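You operate a simulated robot arm through the tools that you are given. There is no shell and no other tool. Be economical: measure what you need, move in short steps, check, and stop when the job is done.

You are at the controls of a simulated two-armed robot. One attempt, no reset.

TASK
Unplug drive 257, unclamp it and lift it onto the blue cabinet.
Fine: pull its blue stick before the clamp opens and leave it beside the clamp; set the dispatch sign to Collect.

The check looks at the end state, three seconds after you hand in, the way a careful person would. Anything else that was tipped, shoved, dropped, spilled or broken makes it a failure.

THE ROBOT
Two 7-joint arms with two-finger parallel grippers on one trunk, on a base that drives. Base frame: it is fixed to the floor where the robot stands at the start and does not move with it; the origin is under the middle of the robot, x ahead of it, y to its left, z up; the surface under the hand at the start is at about z = 0.72. Lengths are in m, angles in degrees, forces in N, time in s.
The left shoulder is at the start at [0.07, 0.134, 1.151], the right one opposite. With the tool pointing down near the work surface each hand reaches from about 0.1 to 0.62 m from the robot's upright axis, wherever it stands, measured 20 degrees to its own side. Places, roughly: blue stick (3x2x3 cm) [0.5, -0.1, 0.9]; cans slider [0.6, -1.3, 0.8]; dispatch slider [0.4, 0.4, 0.7]; fans slider [0.6, -1.4, 1.1]; fuses slider [0.4, 0.8, 0.7]; red lever [0.4, -0.2, 0.8]; top of the blue cabinet [0.6, 0.4, 0.8]. Payload 1.57 kg a hand.
The tool frame of a hand sits at the grasp point between the pads (the TCP): z along the fingers, y along the line on which they close. The tips reach 0.03 m beyond it. Largest opening 0.08 m; finger width 0.017, thickness 0.012; the body of the gripper, 0.04 by 0.082 m, starts 0.08 m behind the TCP.
Orientation is told as [roll, pitch, yaw] about the base's x, y, z axes, in that order, counted from this pose: with the fingers straight down and closing along the base's y, the tool's x points along the base's -x, its y along +y and its z along -z.

THE INTERFACE
- The arms move only by the tool arm_command. It takes "left_rows", "right_rows" or both (then of equal length, played together; a hand with none holds still); each is a list of rows, each a list of 3 entries, a list of its own where there are three numbers: the shift along the tool's x, y, z in units of 150 mm (1.0 is 150 mm), then the turn, a rotation vector about the tool's x, y, z in units of 90 degrees (1.0 is 90 degrees), then the gripper command, from -1 (shut) to 1 (fully open), values between in proportion. In form: [[[tx, ty, tz], [wx, wy, wz], hand], ...]. A call has 1 to 12 rows; each row is the pose to reach, as a shift and turn from the pose commanded when the call began, along the tool's axes at that moment. A call with a number of a shift or a turn outside -1 to 1 is refused whole. A row lasts 0.2 s, in which the tool goes at most 0.05 m and 8.6 degrees; a call with a longer step from one row to the next is refused whole, and so is a gripper value outside its range. A pose out of reach is approached as far as the arm can. The call stops where the force on the tool passes 90 N (or 10 N more than at its start, if that is more) or the arm is blocked; 0.2 s more then pass. The fingers move at their own pace (about 0.153 m/s each) and stop on an object; they squeeze with about 33 N. The grip force told is the motor's: it shows also when the fingers shut on nothing. Time passes only in rows, and 0.2 s behind the last, so rows that repeat a pose let the fingers close. It gives the time, the measured TCP pose, the force on the tool (base axes), the opening and the grip force at its end, in the units of the frame above (readings bear some noise), with the torque about the TCP (base axes, N m) and any sound that the robot's microphone picked up, and new pictures: "show" is both (left out), scene, wrist or none (wrist: the cameras of the hands that moved).
- Cameras (640 x 400 px; columns grow to the right, rows downward): "scene" is now at [0.1282, 0.0249, 1.365]; the picture's right is [0.31, -0.95, 0.00], its down [-0.67, -0.21, -0.72] and it looks along [0.68, 0.22, -0.70] (base axes); focal length 250 px, centre (320, 200). "left" rides on the left gripper at [0.072, 0.007, -0.122] in its tool frame; the picture's right is [-0.09, 1.00, 0.00], its down [-0.84, -0.08, -0.54] and it looks along [-0.54, -0.05, 0.84] (tool axes); focal length 238 px, centre (320, 200). "right" rides on the right gripper at [0.072, -0.007, -0.122] in its tool frame; the picture's right is [0.09, 1.00, 0.00], its down [-0.84, 0.08, -0.54] and it looks along [-0.54, 0.05, 0.84] (tool axes); focal length 238 px, centre (320, 200). There is no depth. A picture from a camera that has moved, and an enlarged one, comes with that camera's place and axes in the base frame and with its lens.
- slide_trunk(by): slides the trunk up (or, below 0, down) by that many m; the arms and the scene camera ride with it, the base frame stays. It gives what a move gives, with no picture.
- drive_base(legs): drives the robot by 1 to 6 legs, each [ahead, left, turn to the left] in m, m and degrees, along the robot's own axes; the way and the turn of a leg run together, so that a leg with both is an arc; at most 1.5 m and 180 degrees a leg. The arms and the cameras ride along, it lands a little off, and it stops where it bumps. It gives what a move gives, and a new picture of the scene camera.
- turn_head(pan, tilt): turns the head with the scene camera to pan (to the left, within 86 degrees either way) and tilt (down, from -29 to 69), counted from straight ahead of the robot. It gives what a move gives, and a new picture of the scene camera.
- close_up(camera, box): a new picture of the part [left, top, right, bottom] of that camera's present view, enlarged. It takes no simulated time.
- sign_off(): hands the job in; it is judged then, once.

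Go step by step. Nothing tells you exact positions but the pictures and the camera data: compare them with the known pose of the tool, close in by small moves and look again before you grip or let go. The budget is 120 turns and 260 pictures, counting those below and the enlarged ones. Unless the task says otherwise, let go and move clear before handing in, and close with one line.

The tools are called after "Call:" by a JSON object that holds its "name" and its "arguments". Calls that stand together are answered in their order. arm_command: Moves the arms, as the interface text tells. Its arguments: {"type":"object","properties":{"left_rows":{"type":"array","items":{"type":"array"}},"right_rows":{"type":"array","items":{"type":"array"}},"show":{"type":"string","enum":["both","scene","wrist","none"]}},"required":[]} The other tools are called the same way: slide_trunk (by) slides the trunk up or down; drive_base (legs) drives the base; turn_head (pan, tilt) turns the head that bears the scene camera; close_up (camera, box) takes an enlarged picture of a part of a camera's view; sign_off () hands the job in.

At the start:

```text
time_s: 0.0
left_ee_pos: [0.4427, 0.2793, 1.1601]
left_tcp_rot: [0.0, 0.0, 0.1]
left_contact_force: [-0.3, -0.2, 0.4]
left_ft_torque: [-0.02, 0.02, 0.02]
left_grip_width: 0.0798
left_grip_force: 0.1
right_ee_pos: [0.4988, -0.1689, 1.0838]
right_tcp_rot: [0.0, 0.0, 0.1]
right_contact_force: [-0.5, -0.2, 0.0]
right_ft_torque: [-0.01, 0.02, 0.0]
right_grip_width: 0.0801
right_grip_force: 0.0
trunk travel left (down, up): [-0.725, 0.215]
robot x, y, heading: [0.0021, -0.0029, -0.0]
head pan, tilt: [17.8, 44.3]
```

scene: 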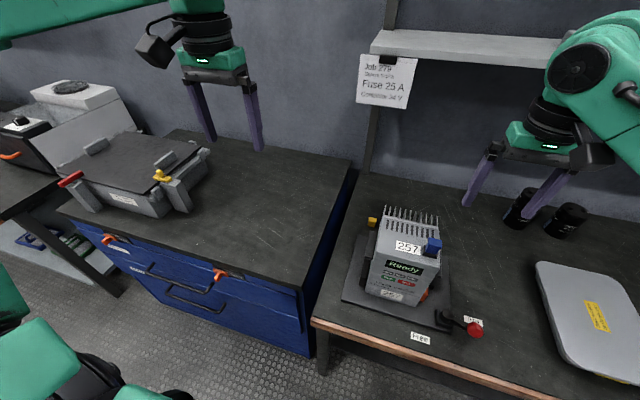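
right: 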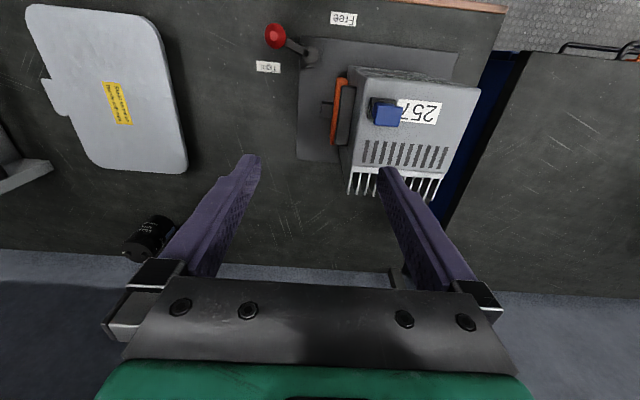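
left: 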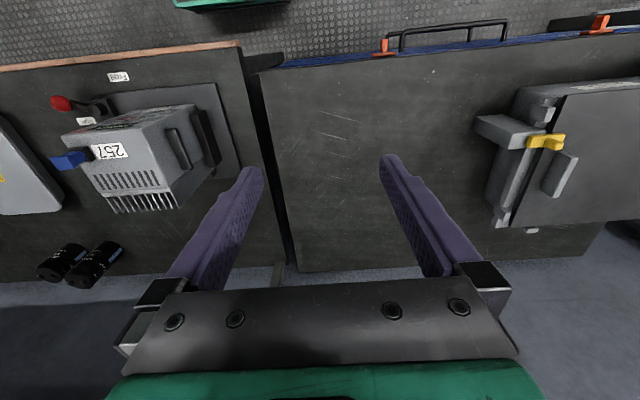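

I see drive 257 in a clamp with a red lever, a blue stick on top near the drive's front, and the blue cabinet to the left. I'll enlarge the key parts first.

Call:
{"name": "close_up", "arguments": {"camera": "scene", "box": [320, 190, 500, 350]}}

Call:
{"name": "close_up", "arguments": {"camera": "right", "box": [240, 0, 500, 200]}}

Call:
{"name": "close_up", "arguments": {"camera": "left", "box": [40, 60, 260, 220]}}

Call:
{"name": "close_up", "arguments": {"camera": "scene", "box": [40, 120, 320, 320]}}

```text
2.50 times, centred on (410, 270) of scene
camera zoom: at [0.1282, 0.0249, 1.365], right [0.31, -0.95, 0.0], down [-0.67, -0.21, -0.72], along [0.68, 0.22, -0.7], focal length 626 px, centre (95, 25)
```

zoom: 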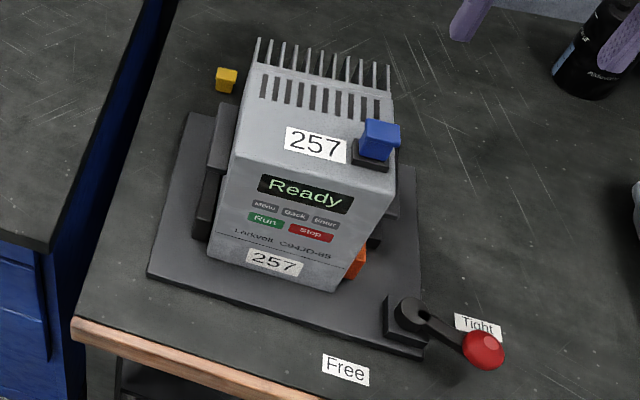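

```text
2.00 times, centred on (370, 100) of right
camera zoom: at [0.4259, -0.1743, 1.2057], right [-0.09, 1.0, 0.0], down [0.84, 0.08, 0.54], along [0.54, 0.05, -0.84], focal length 477 px, centre (220, 400)
```

zoom: 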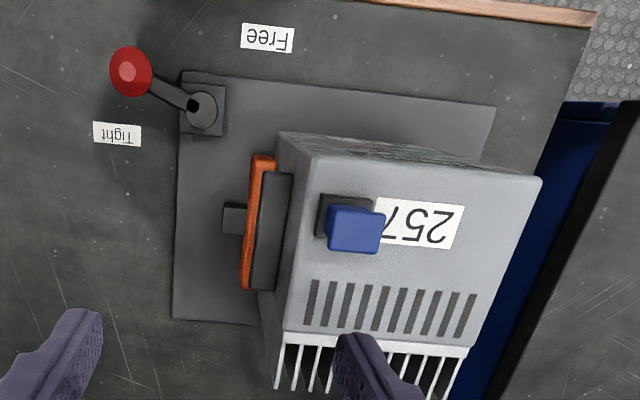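

```text
2.50 times, centred on (150, 140) of left
camera zoom: at [0.3698, 0.2843, 1.2811], right [0.09, 1.0, 0.0], down [0.84, -0.08, 0.54], along [0.54, -0.05, -0.84], focal length 596 px, centre (745, 350)
```

zoom: 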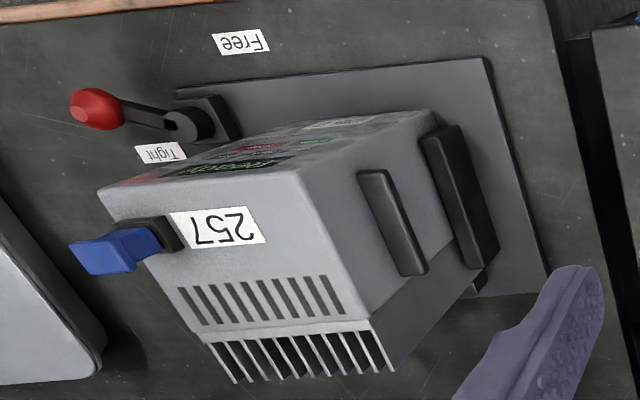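

```text
2.00 times, centred on (180, 220) of scene
camera zoom: at [0.1282, 0.0249, 1.365], right [0.31, -0.95, 0.0], down [-0.67, -0.21, -0.72], along [0.68, 0.22, -0.7], focal length 501 px, centre (600, 160)
```

zoom: 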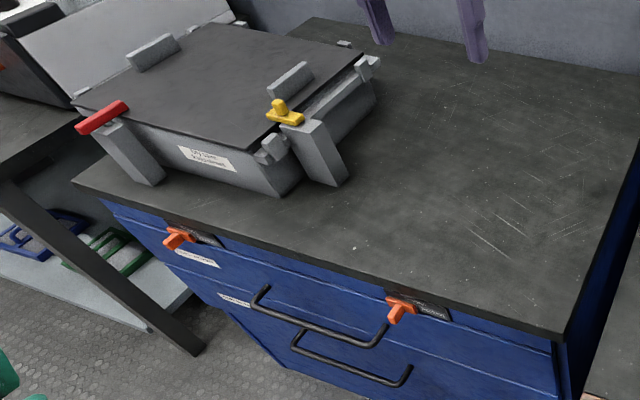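

Call:
{"name": "close_up", "arguments": {"camera": "scene", "box": [180, 250, 260, 300]}}

Call:
{"name": "close_up", "arguments": {"camera": "scene", "box": [350, 40, 430, 110]}}

Call:
{"name": "close_up", "arguments": {"camera": "scene", "box": [350, 200, 430, 250]}}

Call:
{"name": "close_up", "arguments": {"camera": "scene", "box": [400, 280, 500, 350]}}

```text
8.00 times, centred on (220, 275) of scene
camera zoom: at [0.1282, 0.0249, 1.365], right [0.31, -0.95, 0.0], down [-0.67, -0.21, -0.72], along [0.68, 0.22, -0.7], focal length 2004 px, centre (1120, -400)
```

zoom: 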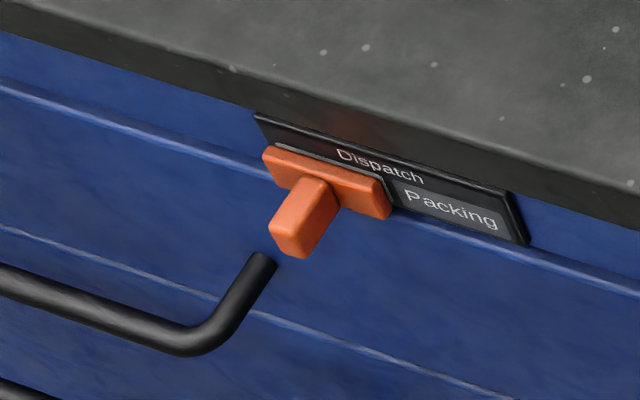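

```text
5.71 times, centred on (390, 75) of scene
camera zoom: at [0.1282, 0.0249, 1.365], right [0.31, -0.95, 0.0], down [-0.67, -0.21, -0.72], along [0.68, 0.22, -0.7], focal length 1431 px, centre (-80, 914)
```

zoom: 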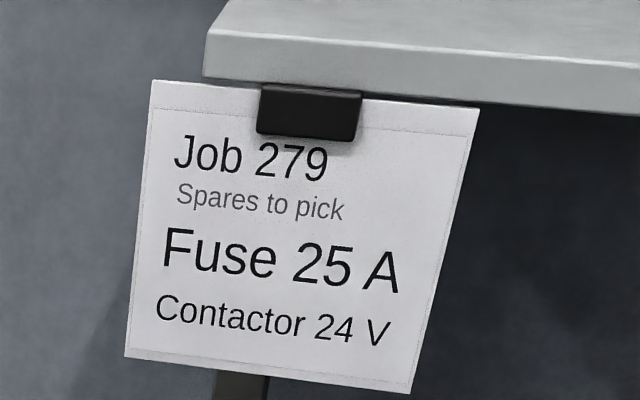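

```text
8.00 times, centred on (390, 225) of scene
camera zoom: at [0.1282, 0.0249, 1.365], right [0.31, -0.95, 0.0], down [-0.67, -0.21, -0.72], along [0.68, 0.22, -0.7], focal length 2004 px, centre (-240, 0)
```

zoom: 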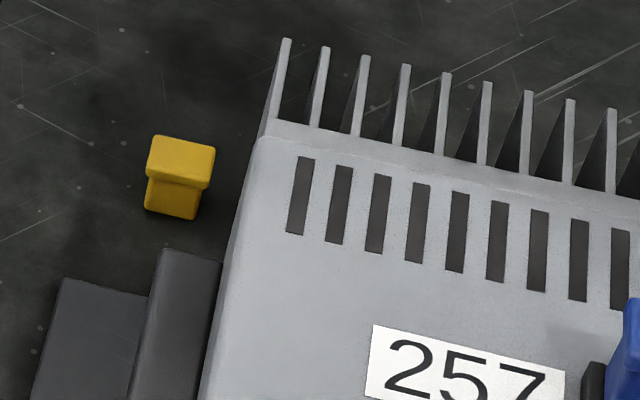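

```text
5.71 times, centred on (450, 315) of scene
camera zoom: at [0.1282, 0.0249, 1.365], right [0.31, -0.95, 0.0], down [-0.67, -0.21, -0.72], along [0.68, 0.22, -0.7], focal length 1431 px, centre (-423, -457)
```

zoom: 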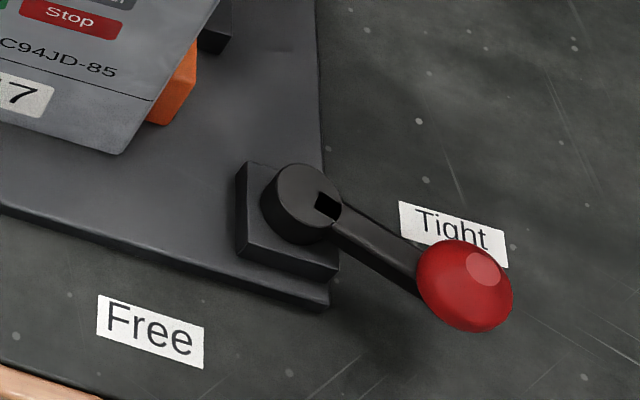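

I place the stick's top near (0.478, -0.098, 0.95) by triangulation. The drive is about 0.126 m wide, too wide for one hand from above, so I need to see its side bars. I'll bring the right hand over the stick for a closer look.

Call:
{"name": "arm_command", "arguments": {"right_rows": [[[0.07, 0.23, 0.18], [0, 0, 0], 1], [[0.133, 0.47, 0.36], [0, 0, 0], 1]]}}

Call:
{"name": "turn_head", "arguments": {"pan": -10, "tilt": 45}}

```text
time_s: 0.6
left_ee_pos: [0.4431, 0.281, 1.1592]
left_tcp_rot: [-0.2, 0.0, 0.1]
left_contact_force: [-0.3, 0.3, 0.3]
left_ft_torque: [0.0, 0.03, 0.01]
left_grip_width: 0.0802
left_grip_force: 0.0
right_ee_pos: [0.4797, -0.0978, 1.0302]
right_tcp_rot: [0.1, 0.0, 0.0]
right_contact_force: [-0.5, 1.0, 0.5]
right_ft_torque: [-0.04, 0.05, 0.0]
right_grip_width: 0.0801
right_grip_force: 0.0
trunk travel left (down, up): [-0.725, 0.215]
robot x, y, heading: [-0.0041, 0.0025, -0.0]
head pan, tilt: [17.8, 44.3]
camera scene: at [0.1286, 0.0264, 1.365], right [0.31, -0.95, 0.0], down [-0.67, -0.21, -0.71], along [0.68, 0.22, -0.7], focal length 250 px, centre (320, 200)
camera right: at [0.407, -0.1035, 1.1518], right [-0.09, 1.0, 0.0], down [0.84, 0.08, 0.54], along [0.54, 0.05, -0.84], focal length 238 px, centre (320, 200)
```

scene: 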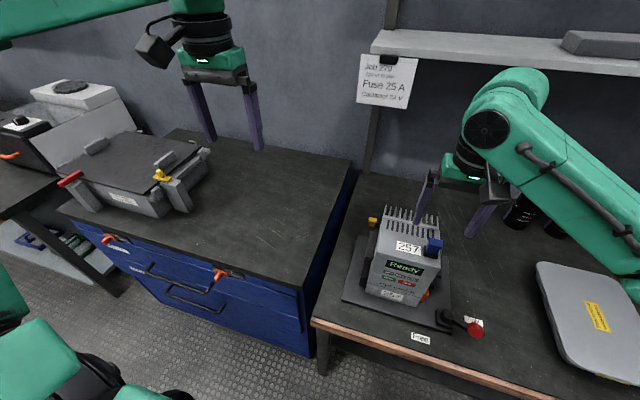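
right: 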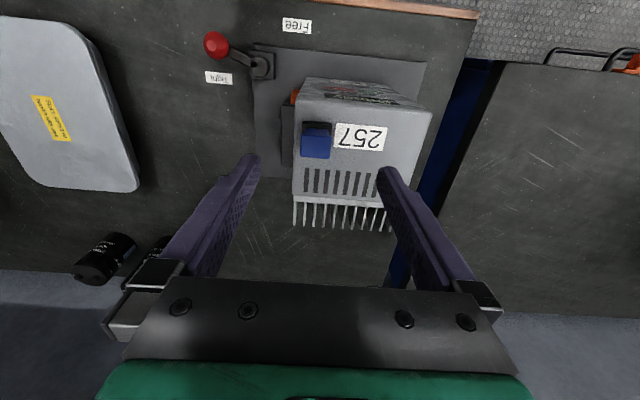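

```text
time_s: 1.5
left_ee_pos: [0.4421, 0.2794, 1.1601]
left_tcp_rot: [0.0, -0.1, 0.1]
left_contact_force: [0.1, 0.6, -0.2]
left_ft_torque: [0.03, -0.02, -0.03]
left_grip_width: 0.0799
left_grip_force: 0.1
right_ee_pos: [0.4796, -0.0989, 1.0314]
right_tcp_rot: [0.1, 0.0, 0.0]
right_contact_force: [0.4, 0.9, -0.6]
right_ft_torque: [-0.02, -0.02, -0.02]
right_grip_width: 0.0799
right_grip_force: 0.1
trunk travel left (down, up): [-0.725, 0.215]
robot x, y, heading: [0.0008, -0.0061, 0.0]
head pan, tilt: [-10.0, 45.0]
camera scene: at [0.1303, -0.0143, 1.3641], right [-0.17, -0.98, 0.0], down [-0.7, 0.12, -0.71], along [0.7, -0.12, -0.71], focal length 250 px, centre (320, 200)
```

scene: 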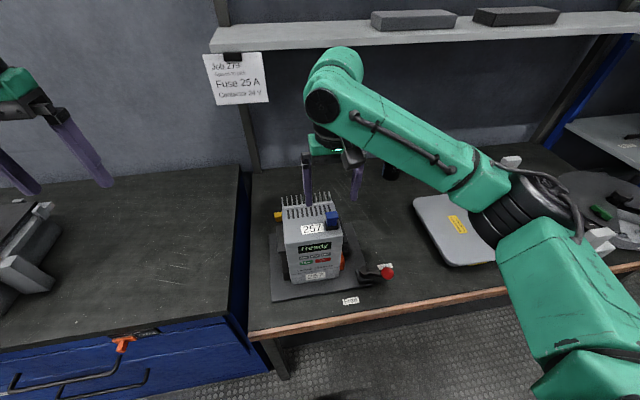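

Call:
{"name": "close_up", "arguments": {"camera": "right", "box": [240, 60, 440, 240]}}

Call:
{"name": "close_up", "arguments": {"camera": "scene", "box": [255, 175, 415, 315]}}

```text
2.22 times, centred on (340, 150) of right
camera zoom: at [0.4068, -0.1052, 1.152], right [-0.09, 1.0, 0.0], down [0.84, 0.08, 0.54], along [0.54, 0.05, -0.84], focal length 530 px, centre (276, 311)
```

zoom: 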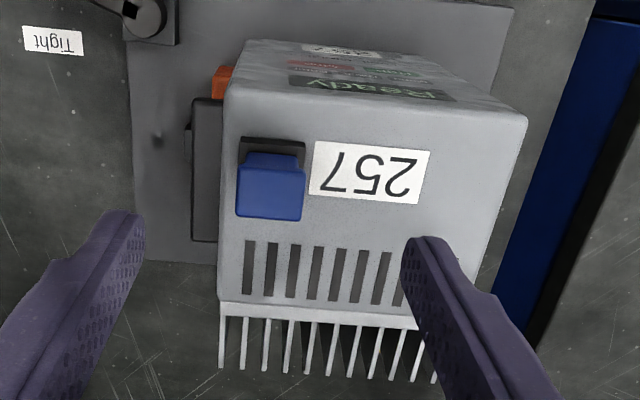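

```text
2.86 times, centred on (335, 245) of scene
camera zoom: at [0.1303, -0.0143, 1.3641], right [-0.17, -0.98, 0.0], down [-0.7, 0.12, -0.71], along [0.7, -0.12, -0.71], focal length 716 px, centre (277, 71)
```

zoom: 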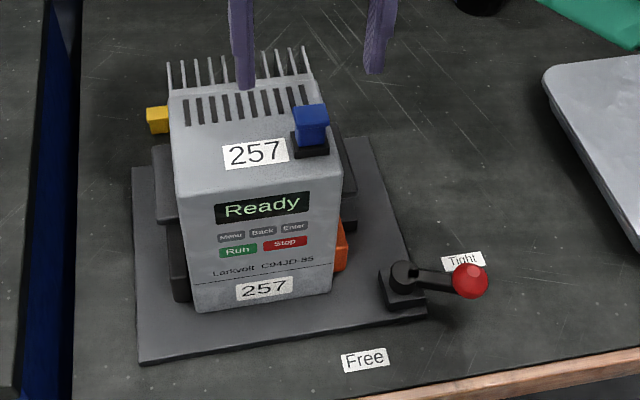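

The stick's top is at about (0.473, -0.099, 0.967) and it is 2–2.5 cm wide in y. I'll lower the open fingers around it, then look.

Call:
{"name": "arm_command", "arguments": {"right_rows": [[[0.04, 0, 0.2], [0, 0, 0], 1], [[0.04, 0, 0.38], [0, 0, 0], 1]]}}

Call:
{"name": "close_up", "arguments": {"camera": "scene", "box": [255, 175, 415, 315]}}

Call:
{"name": "close_up", "arguments": {"camera": "right", "box": [220, 80, 420, 240]}}

```text
time_s: 2.1
left_ee_pos: [0.4418, 0.2795, 1.1599]
left_tcp_rot: [0.0, 0.0, 0.2]
left_contact_force: [-0.2, 0.5, -0.6]
left_ft_torque: [-0.02, 0.02, -0.01]
left_grip_width: 0.08
left_grip_force: 0.1
right_ee_pos: [0.472, -0.0989, 0.9723]
right_tcp_rot: [0.0, 0.0, 0.0]
right_contact_force: [-0.5, 0.5, 0.1]
right_ft_torque: [-0.03, 0.02, 0.03]
right_grip_width: 0.0799
right_grip_force: 0.0
trunk travel left (down, up): [-0.725, 0.215]
robot x, y, heading: [0.0002, 0.0014, 0.1]
head pan, tilt: [-10.0, 45.0]
camera scene: at [0.1307, -0.0145, 1.364], right [-0.17, -0.98, 0.0], down [-0.7, 0.12, -0.71], along [0.7, -0.12, -0.71], focal length 250 px, centre (320, 200)
camera right: at [0.3993, -0.1045, 1.0946], right [-0.09, 1.0, 0.0], down [0.84, 0.08, 0.54], along [0.54, 0.05, -0.84], focal length 238 px, centre (320, 200)
```

scene: 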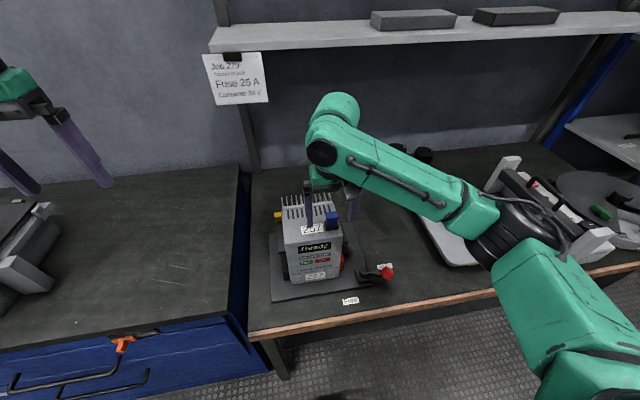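
right: 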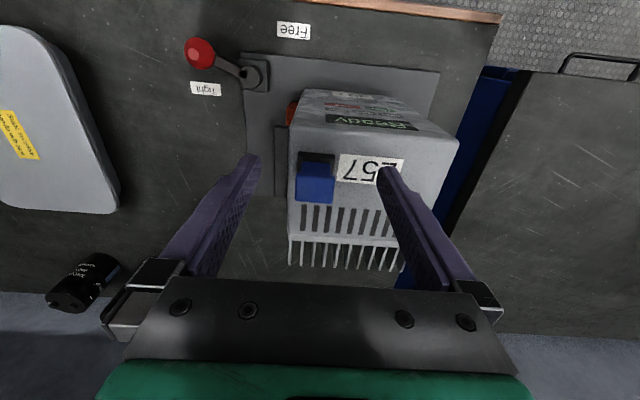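

```text
2.86 times, centred on (335, 245) of scene
camera zoom: at [0.1307, -0.0145, 1.364], right [-0.17, -0.98, 0.0], down [-0.7, 0.12, -0.71], along [0.7, -0.12, -0.71], focal length 716 px, centre (277, 71)
```

zoom: 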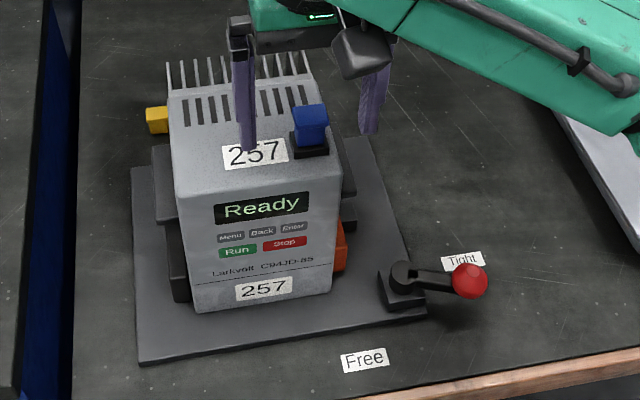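

```text
2.50 times, centred on (320, 160) of right
camera zoom: at [0.3993, -0.1045, 1.0946], right [-0.09, 1.0, 0.0], down [0.84, 0.08, 0.54], along [0.54, 0.05, -0.84], focal length 596 px, centre (320, 300)
```

zoom: 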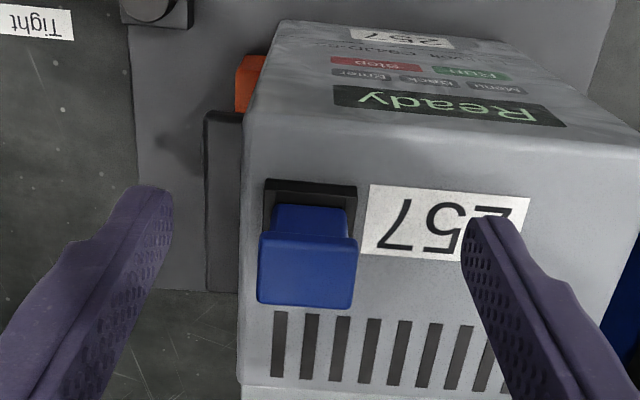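

Fingers straddle the stick, and the drive top is at z≈0.93. I'll go 4 mm lower, close and pull straight up.

Call:
{"name": "arm_command", "arguments": {"right_rows": [[[0, -0.01, 0.027], [0, 0, 0], 1], [[0, -0.01, 0.027], [0, 0, 0], -1], [[0, -0.01, 0.027], [0, 0, 0], -1], [[0, -0.01, 0.027], [0, 0, 0], -1]], "show": "wrist"}}

```text
time_s: 3.1
left_ee_pos: [0.4421, 0.2806, 1.1581]
left_tcp_rot: [0.1, 0.0, 0.1]
left_contact_force: [0.0, -0.8, 0.2]
left_ft_torque: [0.0, 0.04, -0.03]
left_grip_width: 0.08
left_grip_force: 0.3
right_ee_pos: [0.4729, -0.0989, 0.9683]
right_tcp_rot: [-0.1, 0.1, 0.0]
right_contact_force: [0.0, -0.2, -0.4]
right_ft_torque: [0.0, -0.01, -0.03]
right_grip_width: 0.0243
right_grip_force: 33.2
trunk travel left (down, up): [-0.725, 0.215]
robot x, y, heading: [-0.0013, 0.0011, 0.0]
head pan, tilt: [-10.0, 45.0]
heard: snap
camera right: at [0.3992, -0.1055, 1.091], right [-0.09, 1.0, 0.0], down [0.84, 0.08, 0.54], along [0.54, 0.05, -0.84], focal length 238 px, centre (320, 200)
```

right: 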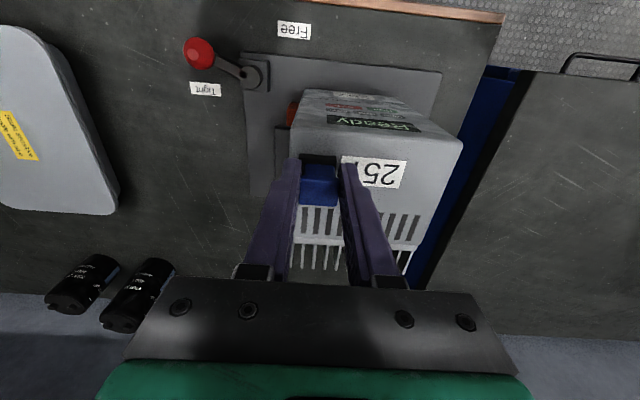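

Gripped at 2.4 cm width with a snap heard. Pulling up.

Call:
{"name": "arm_command", "arguments": {"right_rows": [[[0, 0, -0.05], [0, 0, 0], -1], [[0, 0, -0.15], [0, 0, 0], -1], [[0, 0, -0.35], [0, 0, 0], -1], [[0, 0, -0.6], [0, 0, 0], -1]]}}

Call:
{"name": "close_up", "arguments": {"camera": "right", "box": [220, 80, 420, 240]}}

Call:
{"name": "close_up", "arguments": {"camera": "scene", "box": [255, 145, 415, 315]}}

```text
time_s: 4.1
left_ee_pos: [0.4419, 0.2803, 1.1582]
left_tcp_rot: [-0.1, -0.1, 0.0]
left_contact_force: [0.9, 0.1, 0.2]
left_ft_torque: [0.02, -0.03, 0.02]
left_grip_width: 0.0799
left_grip_force: 0.0
right_ee_pos: [0.4732, -0.0985, 1.0577]
right_tcp_rot: [0.0, -0.1, 0.0]
right_contact_force: [-0.1, -0.5, 0.7]
right_ft_torque: [-0.04, 0.01, 0.02]
right_grip_width: 0.0244
right_grip_force: 33.2
trunk travel left (down, up): [-0.725, 0.215]
robot x, y, heading: [0.0003, -0.0008, 0.1]
head pan, tilt: [-10.0, 45.0]
camera scene: at [0.1295, -0.0138, 1.3641], right [-0.17, -0.98, 0.0], down [-0.7, 0.12, -0.71], along [0.7, -0.12, -0.71], focal length 250 px, centre (320, 200)
camera right: at [0.4006, -0.1053, 1.1808], right [-0.09, 1.0, 0.0], down [0.84, 0.08, 0.54], along [0.54, 0.05, -0.84], focal length 238 px, centre (320, 200)
```

scene: 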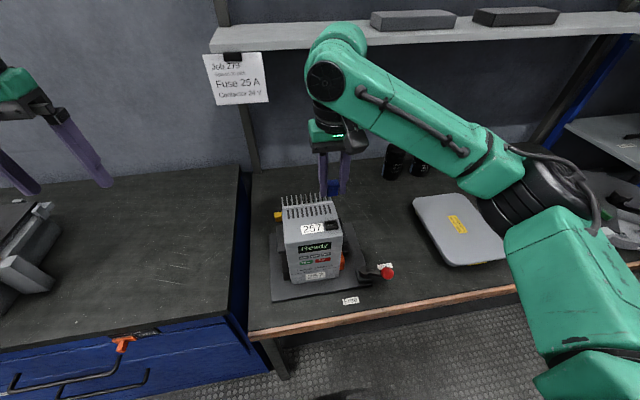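
right: 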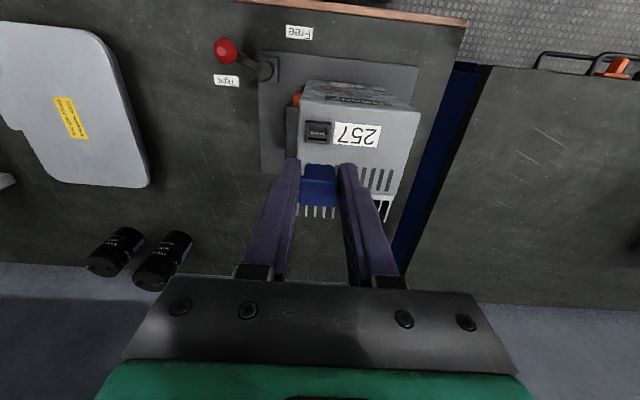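

```text
2.50 times, centred on (320, 160) of right
camera zoom: at [0.4006, -0.1053, 1.1808], right [-0.09, 1.0, 0.0], down [0.84, 0.08, 0.54], along [0.54, 0.05, -0.84], focal length 596 px, centre (320, 300)
```

zoom: 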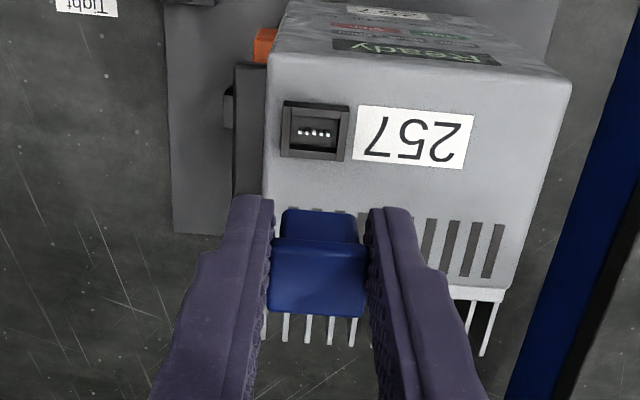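

```text
2.35 times, centred on (335, 230) of scene
camera zoom: at [0.1295, -0.0138, 1.3641], right [-0.17, -0.98, 0.0], down [-0.7, 0.12, -0.71], along [0.7, -0.12, -0.71], focal length 589 px, centre (285, 129)
```

zoom: 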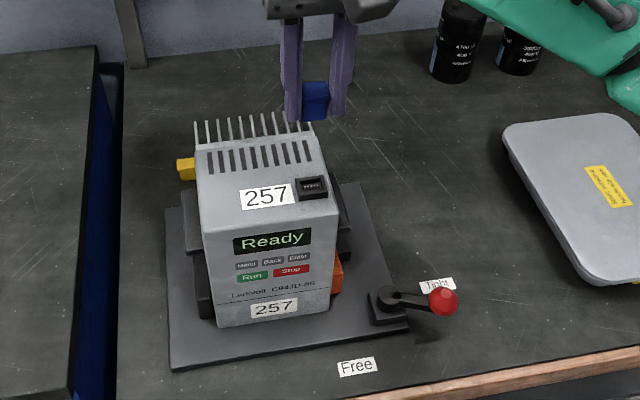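

The stick is out. I'll carry it to the right of the clamp base, behind the lever, and set it on the bench around (0.55, -0.27).

Call:
{"name": "arm_command", "arguments": {"right_rows": [[[-0.1, -0.3, 0], [0, 0, 0], -1], [[-0.25, -0.55, 0], [0, 0, 0], -1], [[-0.4, -0.8, 0], [0, 0, 0], -1], [[-0.5, -1.0, 0.1], [0, 0, 0], -1], [[-0.5, -1.0, 0.4], [0, 0, 0], -1], [[-0.5, -1.0, 0.7], [0, 0, 0], -1], [[-0.5, -1.0, 1.0], [0, 0, 0], -1]]}}

```text
time_s: 5.7
left_ee_pos: [0.4445, 0.2788, 1.1586]
left_tcp_rot: [0.0, 0.0, 0.1]
left_contact_force: [0.9, -0.3, 0.9]
left_ft_torque: [0.02, 0.02, -0.03]
left_grip_width: 0.0799
left_grip_force: 0.0
right_ee_pos: [0.5487, -0.2523, 0.9067]
right_tcp_rot: [0.0, 0.1, 0.1]
right_contact_force: [1.0, 0.0, -0.7]
right_ft_torque: [0.02, 0.01, -0.03]
right_grip_width: 0.0242
right_grip_force: 33.4
trunk travel left (down, up): [-0.725, 0.215]
robot x, y, heading: [-0.0088, -0.0001, 0.1]
head pan, tilt: [-10.0, 45.0]
camera scene: at [0.1312, -0.0149, 1.364], right [-0.17, -0.98, 0.0], down [-0.7, 0.12, -0.71], along [0.7, -0.12, -0.71], focal length 250 px, centre (320, 200)
camera right: at [0.4754, -0.2584, 1.0289], right [-0.09, 1.0, 0.0], down [0.84, 0.08, 0.54], along [0.54, 0.05, -0.84], focal length 238 px, centre (320, 200)
```

scene: 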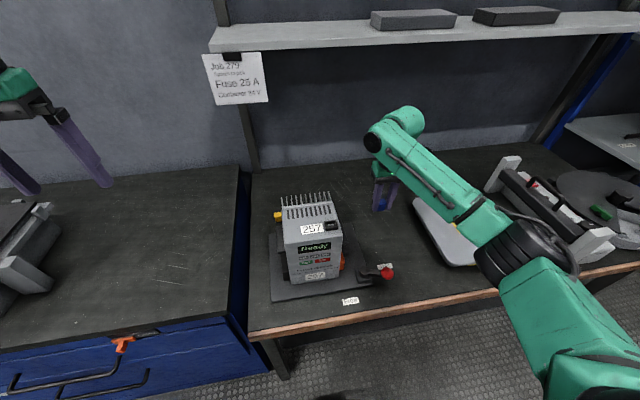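
right: 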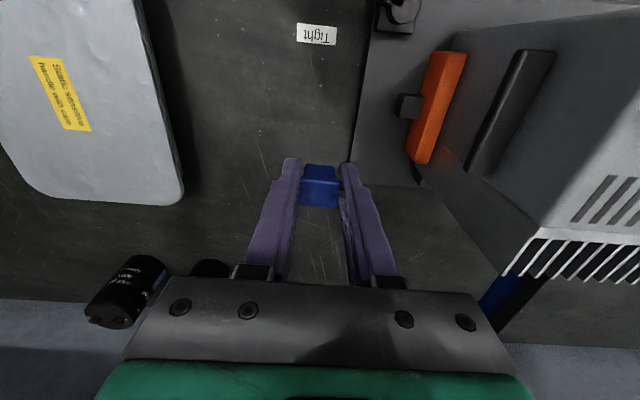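

Call:
{"name": "arm_command", "arguments": {"right_rows": [[[0, -0.2, 0.15], [0, 0, 0], -1], [[0, -0.2, 0.45], [0, 0, 0], -1], [[0, -0.2, 0.75], [0, 0, 0], -1], [[0, -0.2, 0.9], [0, 0, 0], -1]]}}

Call:
{"name": "close_up", "arguments": {"camera": "right", "box": [220, 80, 420, 240]}}

Call:
{"name": "close_up", "arguments": {"camera": "scene", "box": [255, 175, 455, 315]}}

```text
time_s: 6.7
left_ee_pos: [0.4431, 0.2794, 1.1593]
left_tcp_rot: [-0.1, 0.0, 0.1]
left_contact_force: [-0.1, 0.1, 0.0]
left_ft_torque: [-0.02, 0.01, 0.0]
left_grip_width: 0.0799
left_grip_force: 0.0
right_ee_pos: [0.5472, -0.2776, 0.7726]
right_tcp_rot: [0.1, 0.0, 0.0]
right_contact_force: [0.1, 0.5, -0.7]
right_ft_torque: [-0.02, -0.01, -0.02]
right_grip_width: 0.0243
right_grip_force: 32.9
trunk travel left (down, up): [-0.725, 0.215]
robot x, y, heading: [-0.0031, -0.0007, -0.1]
head pan, tilt: [-10.0, 45.0]
camera scene: at [0.1306, -0.0146, 1.364], right [-0.17, -0.98, 0.0], down [-0.7, 0.12, -0.71], along [0.7, -0.12, -0.71], focal length 250 px, centre (320, 200)
camera right: at [0.4748, -0.2848, 0.894], right [-0.09, 1.0, 0.0], down [0.84, 0.08, 0.54], along [0.54, 0.05, -0.84], focal length 238 px, centre (320, 200)
```

scene: 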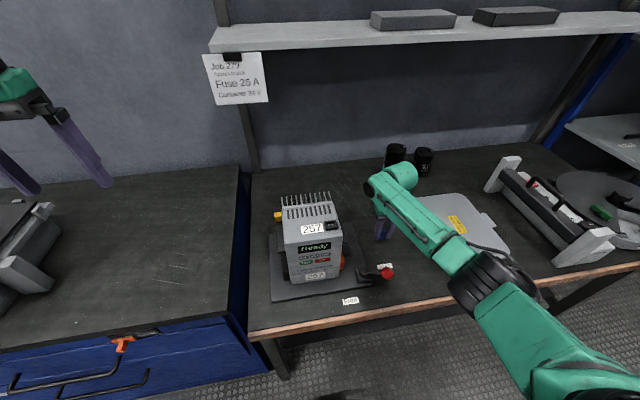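
right: 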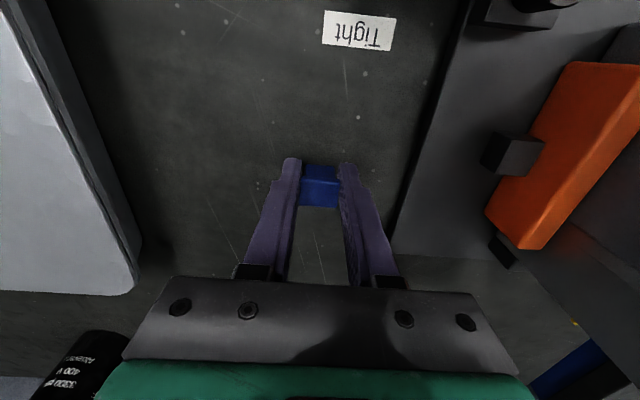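

```text
2.50 times, centred on (320, 160) of right
camera zoom: at [0.4748, -0.2848, 0.894], right [-0.09, 1.0, 0.0], down [0.84, 0.08, 0.54], along [0.54, 0.05, -0.84], focal length 596 px, centre (320, 300)
```

zoom: 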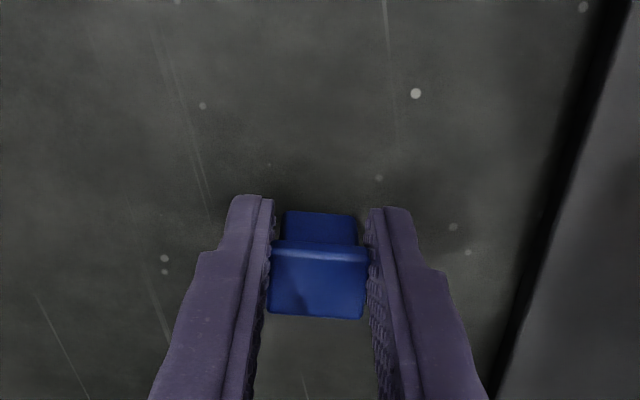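

```text
2.86 times, centred on (355, 245) of scene
camera zoom: at [0.1306, -0.0146, 1.364], right [-0.17, -0.98, 0.0], down [-0.7, 0.12, -0.71], along [0.7, -0.12, -0.71], focal length 716 px, centre (220, 71)
```

zoom: 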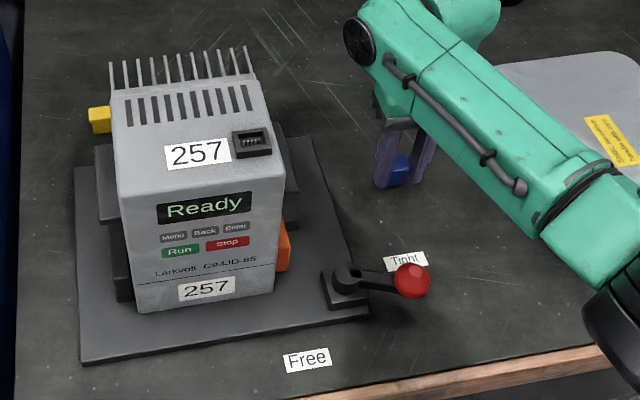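

The stick hangs over clear bench about 7 cm from the plate edge. I'll lower it until contact.

Call:
{"name": "arm_command", "arguments": {"right_rows": [[[0, 0, 0.05], [0, 0, 0], -1], [[0, 0, 0.09], [0, 0, 0], -1], [[0, 0, 0.12], [0, 0, 0], -1]], "show": "wrist"}}

```text
time_s: 7.5
left_ee_pos: [0.4411, 0.2801, 1.1591]
left_tcp_rot: [0.0, 0.0, 0.1]
left_contact_force: [-0.4, 0.7, -0.1]
left_ft_torque: [0.03, 0.01, 0.01]
left_grip_width: 0.0799
left_grip_force: 0.0
right_ee_pos: [0.5478, -0.2785, 0.7579]
right_tcp_rot: [-0.2, -0.2, 0.0]
right_contact_force: [0.8, -0.2, 5.4]
right_ft_torque: [-0.04, -0.07, -0.01]
right_grip_width: 0.0246
right_grip_force: 32.8
trunk travel left (down, up): [-0.725, 0.215]
robot x, y, heading: [0.0024, -0.0009, 0.0]
head pan, tilt: [-10.0, 45.0]
camera right: at [0.4741, -0.2848, 0.8791], right [-0.09, 1.0, 0.0], down [0.84, 0.08, 0.54], along [0.54, 0.05, -0.84], focal length 238 px, centre (320, 200)
```

right: 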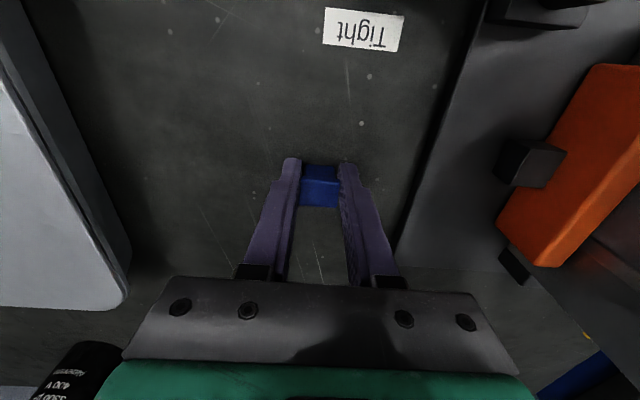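

Contact of 5 N: the stick is on the bench. Releasing and rising.

Call:
{"name": "arm_command", "arguments": {"right_rows": [[[0, 0, 0.1], [0, 0, 0], 0.1], [[0, 0, 0.1], [0, 0, 0], 0.25], [[0, 0, -0.1], [0, 0, 0], 0.25], [[0, 0, -0.4], [0, 0, 0], 0.25], [[0, 0, -0.7], [0, 0, 0], 0.25], [[0, 0, -1.0], [0, 0, 0], 0.25]]}}

Call:
{"name": "close_up", "arguments": {"camera": "right", "box": [280, 0, 640, 225]}}

```text
time_s: 8.9
left_ee_pos: [0.4425, 0.2797, 1.159]
left_tcp_rot: [-0.1, 0.0, 0.1]
left_contact_force: [0.0, -0.9, -0.8]
left_ft_torque: [-0.03, -0.03, -0.01]
left_grip_width: 0.0798
left_grip_force: 0.1
right_ee_pos: [0.5468, -0.2791, 0.9061]
right_tcp_rot: [0.1, -0.1, 0.0]
right_contact_force: [-0.4, -0.1, 0.5]
right_ft_torque: [-0.03, 0.0, 0.01]
right_grip_width: 0.0498
right_grip_force: 0.0
trunk travel left (down, up): [-0.725, 0.215]
robot x, y, heading: [-0.0015, 0.002, 0.2]
head pan, tilt: [-10.0, 45.0]
camera scene: at [0.13, -0.0139, 1.364], right [-0.17, -0.98, 0.0], down [-0.7, 0.12, -0.71], along [0.7, -0.12, -0.71], focal length 250 px, centre (320, 200)
camera right: at [0.4735, -0.2851, 1.0282], right [-0.09, 1.0, 0.0], down [0.84, 0.08, 0.54], along [0.54, 0.05, -0.84], focal length 238 px, centre (320, 200)
```

scene: 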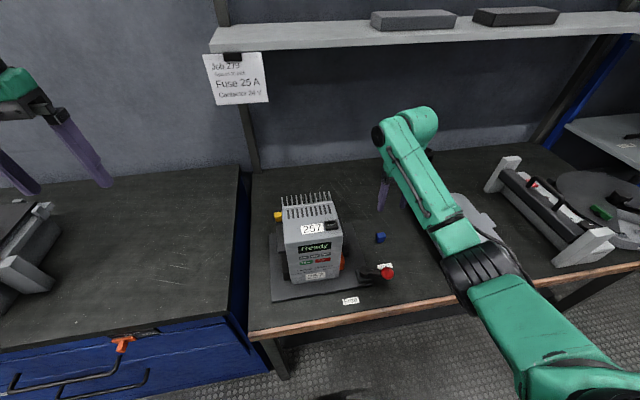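
right: 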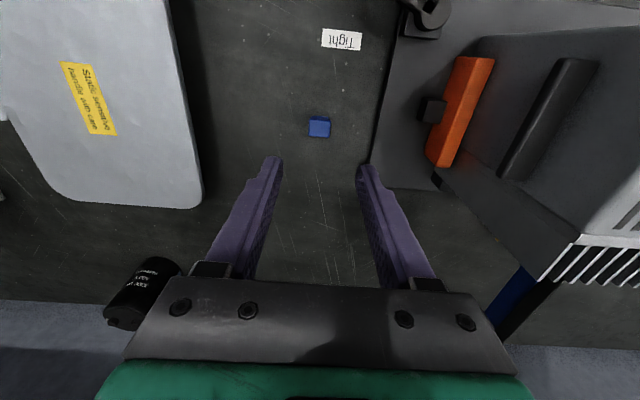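

```text
1.78 times, centred on (460, 112) of right
camera zoom: at [0.4735, -0.2851, 1.0282], right [-0.09, 1.0, 0.0], down [0.84, 0.08, 0.54], along [0.54, 0.05, -0.84], focal length 424 px, centre (71, 356)
```

zoom: 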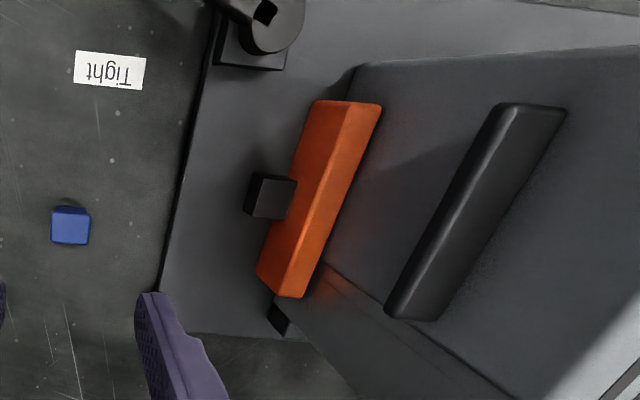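

The blue stick stands on the bench beside the clamp. Next is the lever: I take its knob to be at (0.417, -0.240, 0.777) and its pivot at (0.432, -0.18). I'll bring the closed fingers above the far side of the knob.

Call:
{"name": "arm_command", "arguments": {"right_rows": [[[0.3, 0.15, 0], [0, 0, 0], -1], [[0.6, 0.3, 0], [0, 0, 0], -1], [[0.6, 0.3, 0.2], [0, 0, 0], -1]]}}

Call:
{"name": "close_up", "arguments": {"camera": "scene", "box": [300, 200, 440, 310]}}

```text
refused: row 1 steps farther than a row can; nothing moved
```

```text
3.64 times, centred on (370, 255) of scene
camera zoom: at [0.13, -0.0139, 1.364], right [-0.17, -0.98, 0.0], down [-0.7, 0.12, -0.71], along [0.7, -0.12, -0.71], focal length 911 px, centre (138, 0)
```

zoom: 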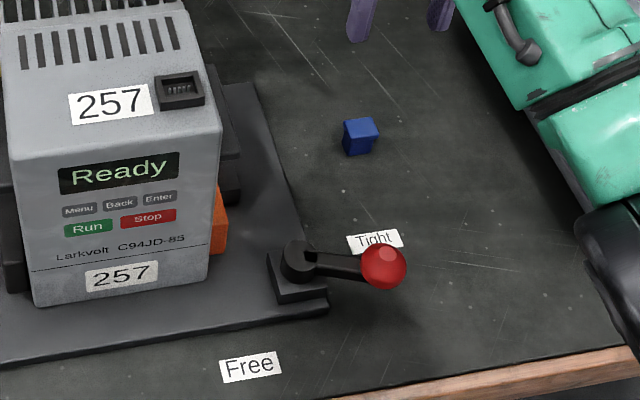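

The stick is clear of the lever's sweep. That step was slightly too long, so I'll repeat it in three.

Call:
{"name": "arm_command", "arguments": {"right_rows": [[[0.2, 0.1, 0], [0, 0, 0], -1], [[0.4, 0.2, 0], [0, 0, 0], -1], [[0.6, 0.3, 0], [0, 0, 0], -1], [[0.6, 0.3, 0.2], [0, 0, 0], -1]]}}

Call:
{"name": "close_up", "arguments": {"camera": "scene", "box": [300, 180, 460, 310]}}

Call:
{"name": "close_up", "arguments": {"camera": "right", "box": [240, 20, 440, 220]}}

```text
time_s: 9.9
left_ee_pos: [0.4436, 0.2789, 1.1578]
left_tcp_rot: [0.0, 0.1, 0.1]
left_contact_force: [0.4, 0.2, 0.0]
left_ft_torque: [-0.02, 0.02, 0.02]
left_grip_width: 0.0801
left_grip_force: 0.2
right_ee_pos: [0.4568, -0.2338, 0.8751]
right_tcp_rot: [0.0, 0.0, 0.0]
right_contact_force: [-0.2, -0.1, -0.2]
right_ft_torque: [0.03, 0.01, -0.01]
right_grip_width: 0.0001
right_grip_force: 21.4
trunk travel left (down, up): [-0.725, 0.215]
robot x, y, heading: [-0.0003, -0.0009, 0.3]
head pan, tilt: [-10.0, 45.0]
camera scene: at [0.1311, -0.0148, 1.364], right [-0.17, -0.98, 0.0], down [-0.7, 0.12, -0.71], along [0.7, -0.12, -0.71], focal length 250 px, centre (320, 200)
camera right: at [0.3844, -0.24, 0.9972], right [-0.09, 1.0, 0.0], down [0.84, 0.08, 0.54], along [0.54, 0.05, -0.84], focal length 238 px, centre (320, 200)
```

scene: 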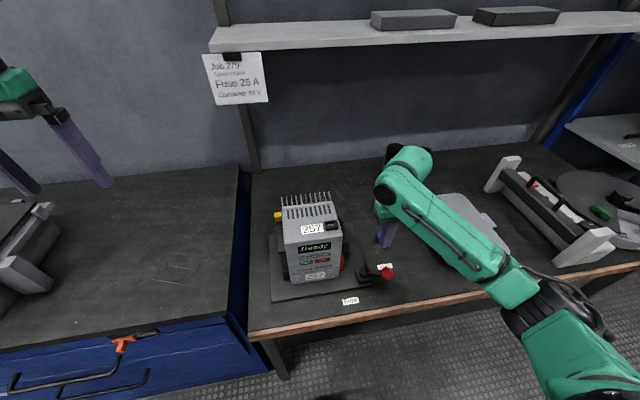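
right: 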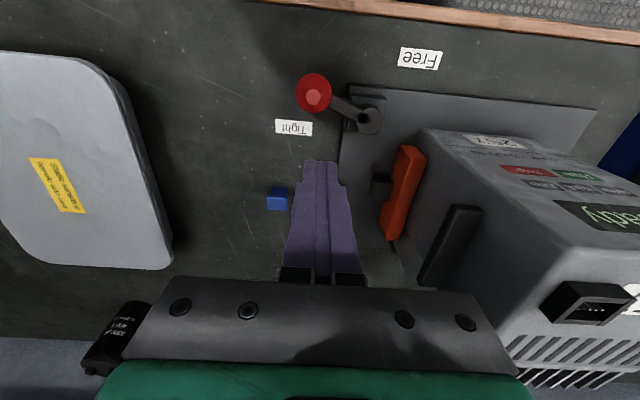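

```text
3.08 times, centred on (380, 245) of scene
camera zoom: at [0.1311, -0.0148, 1.364], right [-0.17, -0.98, 0.0], down [-0.7, 0.12, -0.71], along [0.7, -0.12, -0.71], focal length 771 px, centre (135, 62)
```

zoom: 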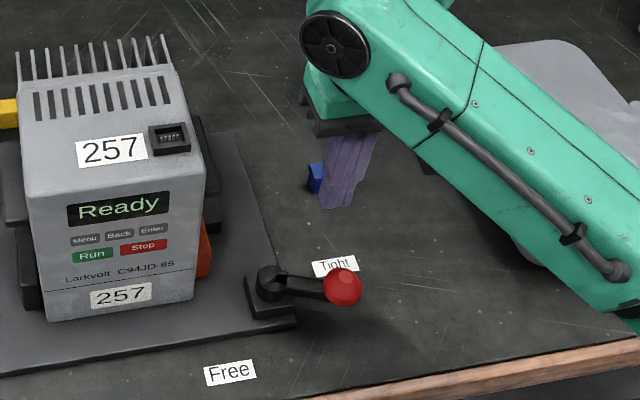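

```text
2.00 times, centred on (340, 120) of right
camera zoom: at [0.3844, -0.24, 0.9972], right [-0.09, 1.0, 0.0], down [0.84, 0.08, 0.54], along [0.54, 0.05, -0.84], focal length 477 px, centre (280, 360)
```

zoom: 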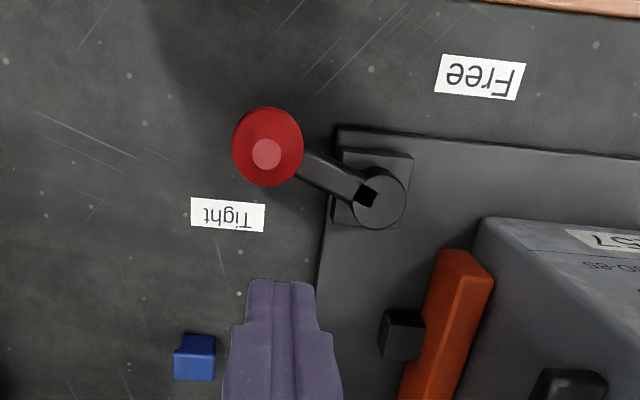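

Fingers sit behind the knob. I'll lower them to knob height and start the sweep toward Free.

Call:
{"name": "arm_command", "arguments": {"right_rows": [[[0, 0, 0.25], [0, 0, 0], -1], [[0, 0, 0.5], [0, 0, 0], -1], [[0, 0, 0.573], [0, 0, 0], -1], [[0.113, -0.055, 0.573], [0, 0, 0], -1], [[0.16, -0.055, 0.573], [0, 0, 0], -1], [[0.213, -0.053, 0.573], [0, 0, 0], -1], [[0.26, -0.04, 0.573], [0, 0, 0], -1], [[0.31, -0.024, 0.573], [0, 0, 0], -1]]}}

Call:
{"name": "close_up", "arguments": {"camera": "right", "box": [240, 20, 440, 220]}}

```text
time_s: 11.7
left_ee_pos: [0.4459, 0.2832, 1.1563]
left_tcp_rot: [-0.1, 0.3, 0.1]
left_contact_force: [-0.2, 0.4, -0.3]
left_ft_torque: [-0.02, 0.03, -0.03]
left_grip_width: 0.08
left_grip_force: 0.1
right_ee_pos: [0.416, -0.2337, 0.7905]
right_tcp_rot: [0.0, -0.2, 0.1]
right_contact_force: [16.7, 13.0, 1.0]
right_ft_torque: [0.2, -0.21, -0.22]
right_grip_width: 0.0
right_grip_force: 21.5
trunk travel left (down, up): [-0.725, 0.215]
robot x, y, heading: [-0.0003, 0.0006, 0.2]
head pan, tilt: [-10.0, 45.0]
camera scene: at [0.1344, -0.0106, 1.3637], right [-0.17, -0.98, 0.0], down [-0.7, 0.12, -0.71], along [0.69, -0.12, -0.71], focal length 250 px, centre (320, 200)
camera right: at [0.3425, -0.2398, 0.9115], right [-0.09, 1.0, 0.0], down [0.84, 0.08, 0.54], along [0.54, 0.05, -0.84], focal length 238 px, centre (320, 200)
```

scene: 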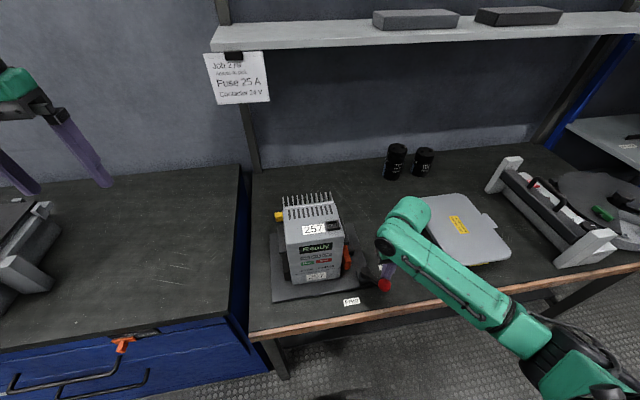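
right: 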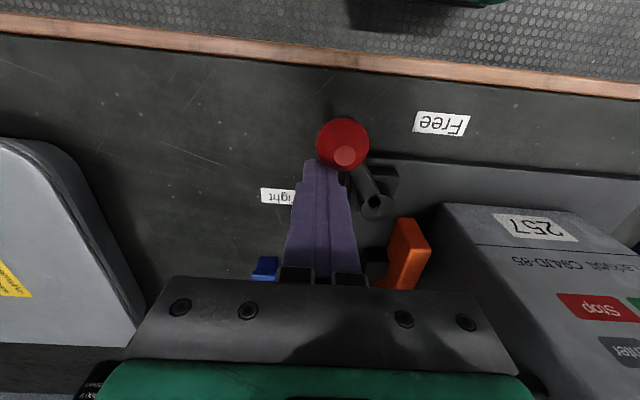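

```text
2.00 times, centred on (340, 120) of right
camera zoom: at [0.3425, -0.2398, 0.9115], right [-0.09, 1.0, 0.0], down [0.84, 0.08, 0.54], along [0.54, 0.05, -0.84], focal length 477 px, centre (280, 360)
```

zoom: 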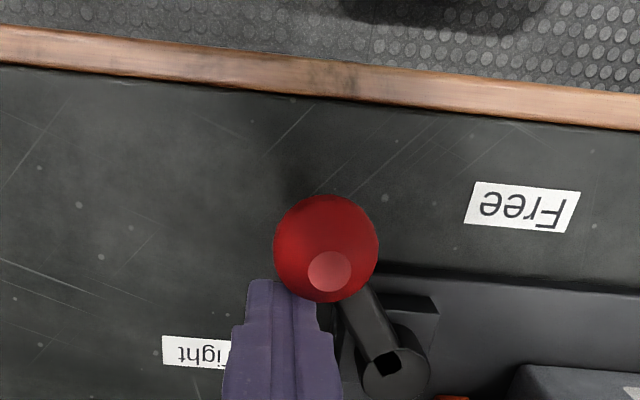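

The lever is turning with about 20 N. I'll continue the arc to the Free end.

Call:
{"name": "arm_command", "arguments": {"right_rows": [[[0.045, 0.025, 0], [0, 0, 0], -1], [[0.085, 0.055, 0], [0, 0, 0], -1], [[0.12, 0.09, 0], [0, 0, 0], -1], [[0.153, 0.129, 0], [0, 0, 0], -1], [[0.18, 0.17, 0], [0, 0, 0], -1], [[0.2, 0.219, 0], [0, 0, 0], -1], [[0.21, 0.25, 0], [0, 0, 0], -1], [[0.217, 0.284, 0], [0, 0, 0], -1]]}}

Call:
{"name": "close_up", "arguments": {"camera": "right", "box": [240, 60, 500, 280]}}

```text
time_s: 13.5
left_ee_pos: [0.4452, 0.2627, 1.1613]
left_tcp_rot: [0.7, 0.1, -0.1]
left_contact_force: [-0.6, 0.8, 0.0]
left_ft_torque: [0.0, 0.03, 0.01]
left_grip_width: 0.08
left_grip_force: 0.0
right_ee_pos: [0.379, -0.2137, 0.7868]
right_tcp_rot: [-0.5, 0.1, -0.8]
right_contact_force: [6.6, -56.9, -5.2]
right_ft_torque: [-0.5, -0.09, -0.21]
right_grip_width: 0.0
right_grip_force: 21.1
trunk travel left (down, up): [-0.725, 0.215]
robot x, y, heading: [0.003, -0.0008, -0.2]
head pan, tilt: [-10.0, 45.0]
camera scene: at [0.1313, -0.032, 1.3636], right [-0.18, -0.98, -0.01], down [-0.7, 0.13, -0.7], along [0.69, -0.12, -0.71], focal length 250 px, centre (320, 200)
camera right: at [0.3064, -0.2179, 0.9087], right [-0.08, 1.0, -0.01], down [0.84, 0.07, 0.54], along [0.54, 0.04, -0.84], focal length 238 px, centre (320, 200)
```

scene: 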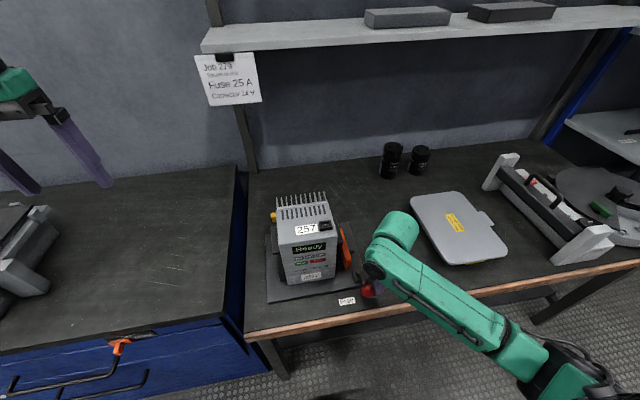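
right: 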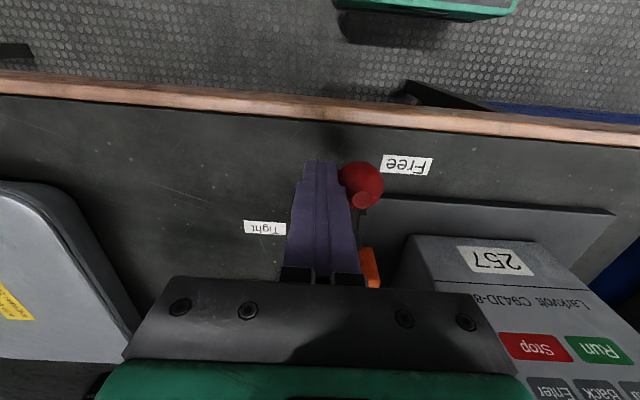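

```text
1.82 times, centred on (370, 170) of right
camera zoom: at [0.3064, -0.2179, 0.9087], right [-0.08, 1.0, -0.01], down [0.84, 0.07, 0.54], along [0.54, 0.04, -0.84], focal length 433 px, centre (229, 254)
```

zoom: 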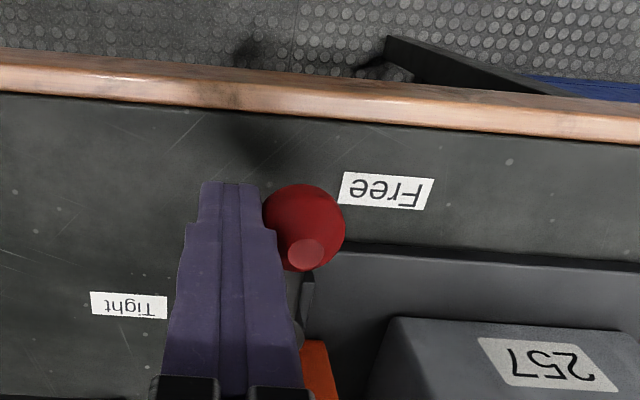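

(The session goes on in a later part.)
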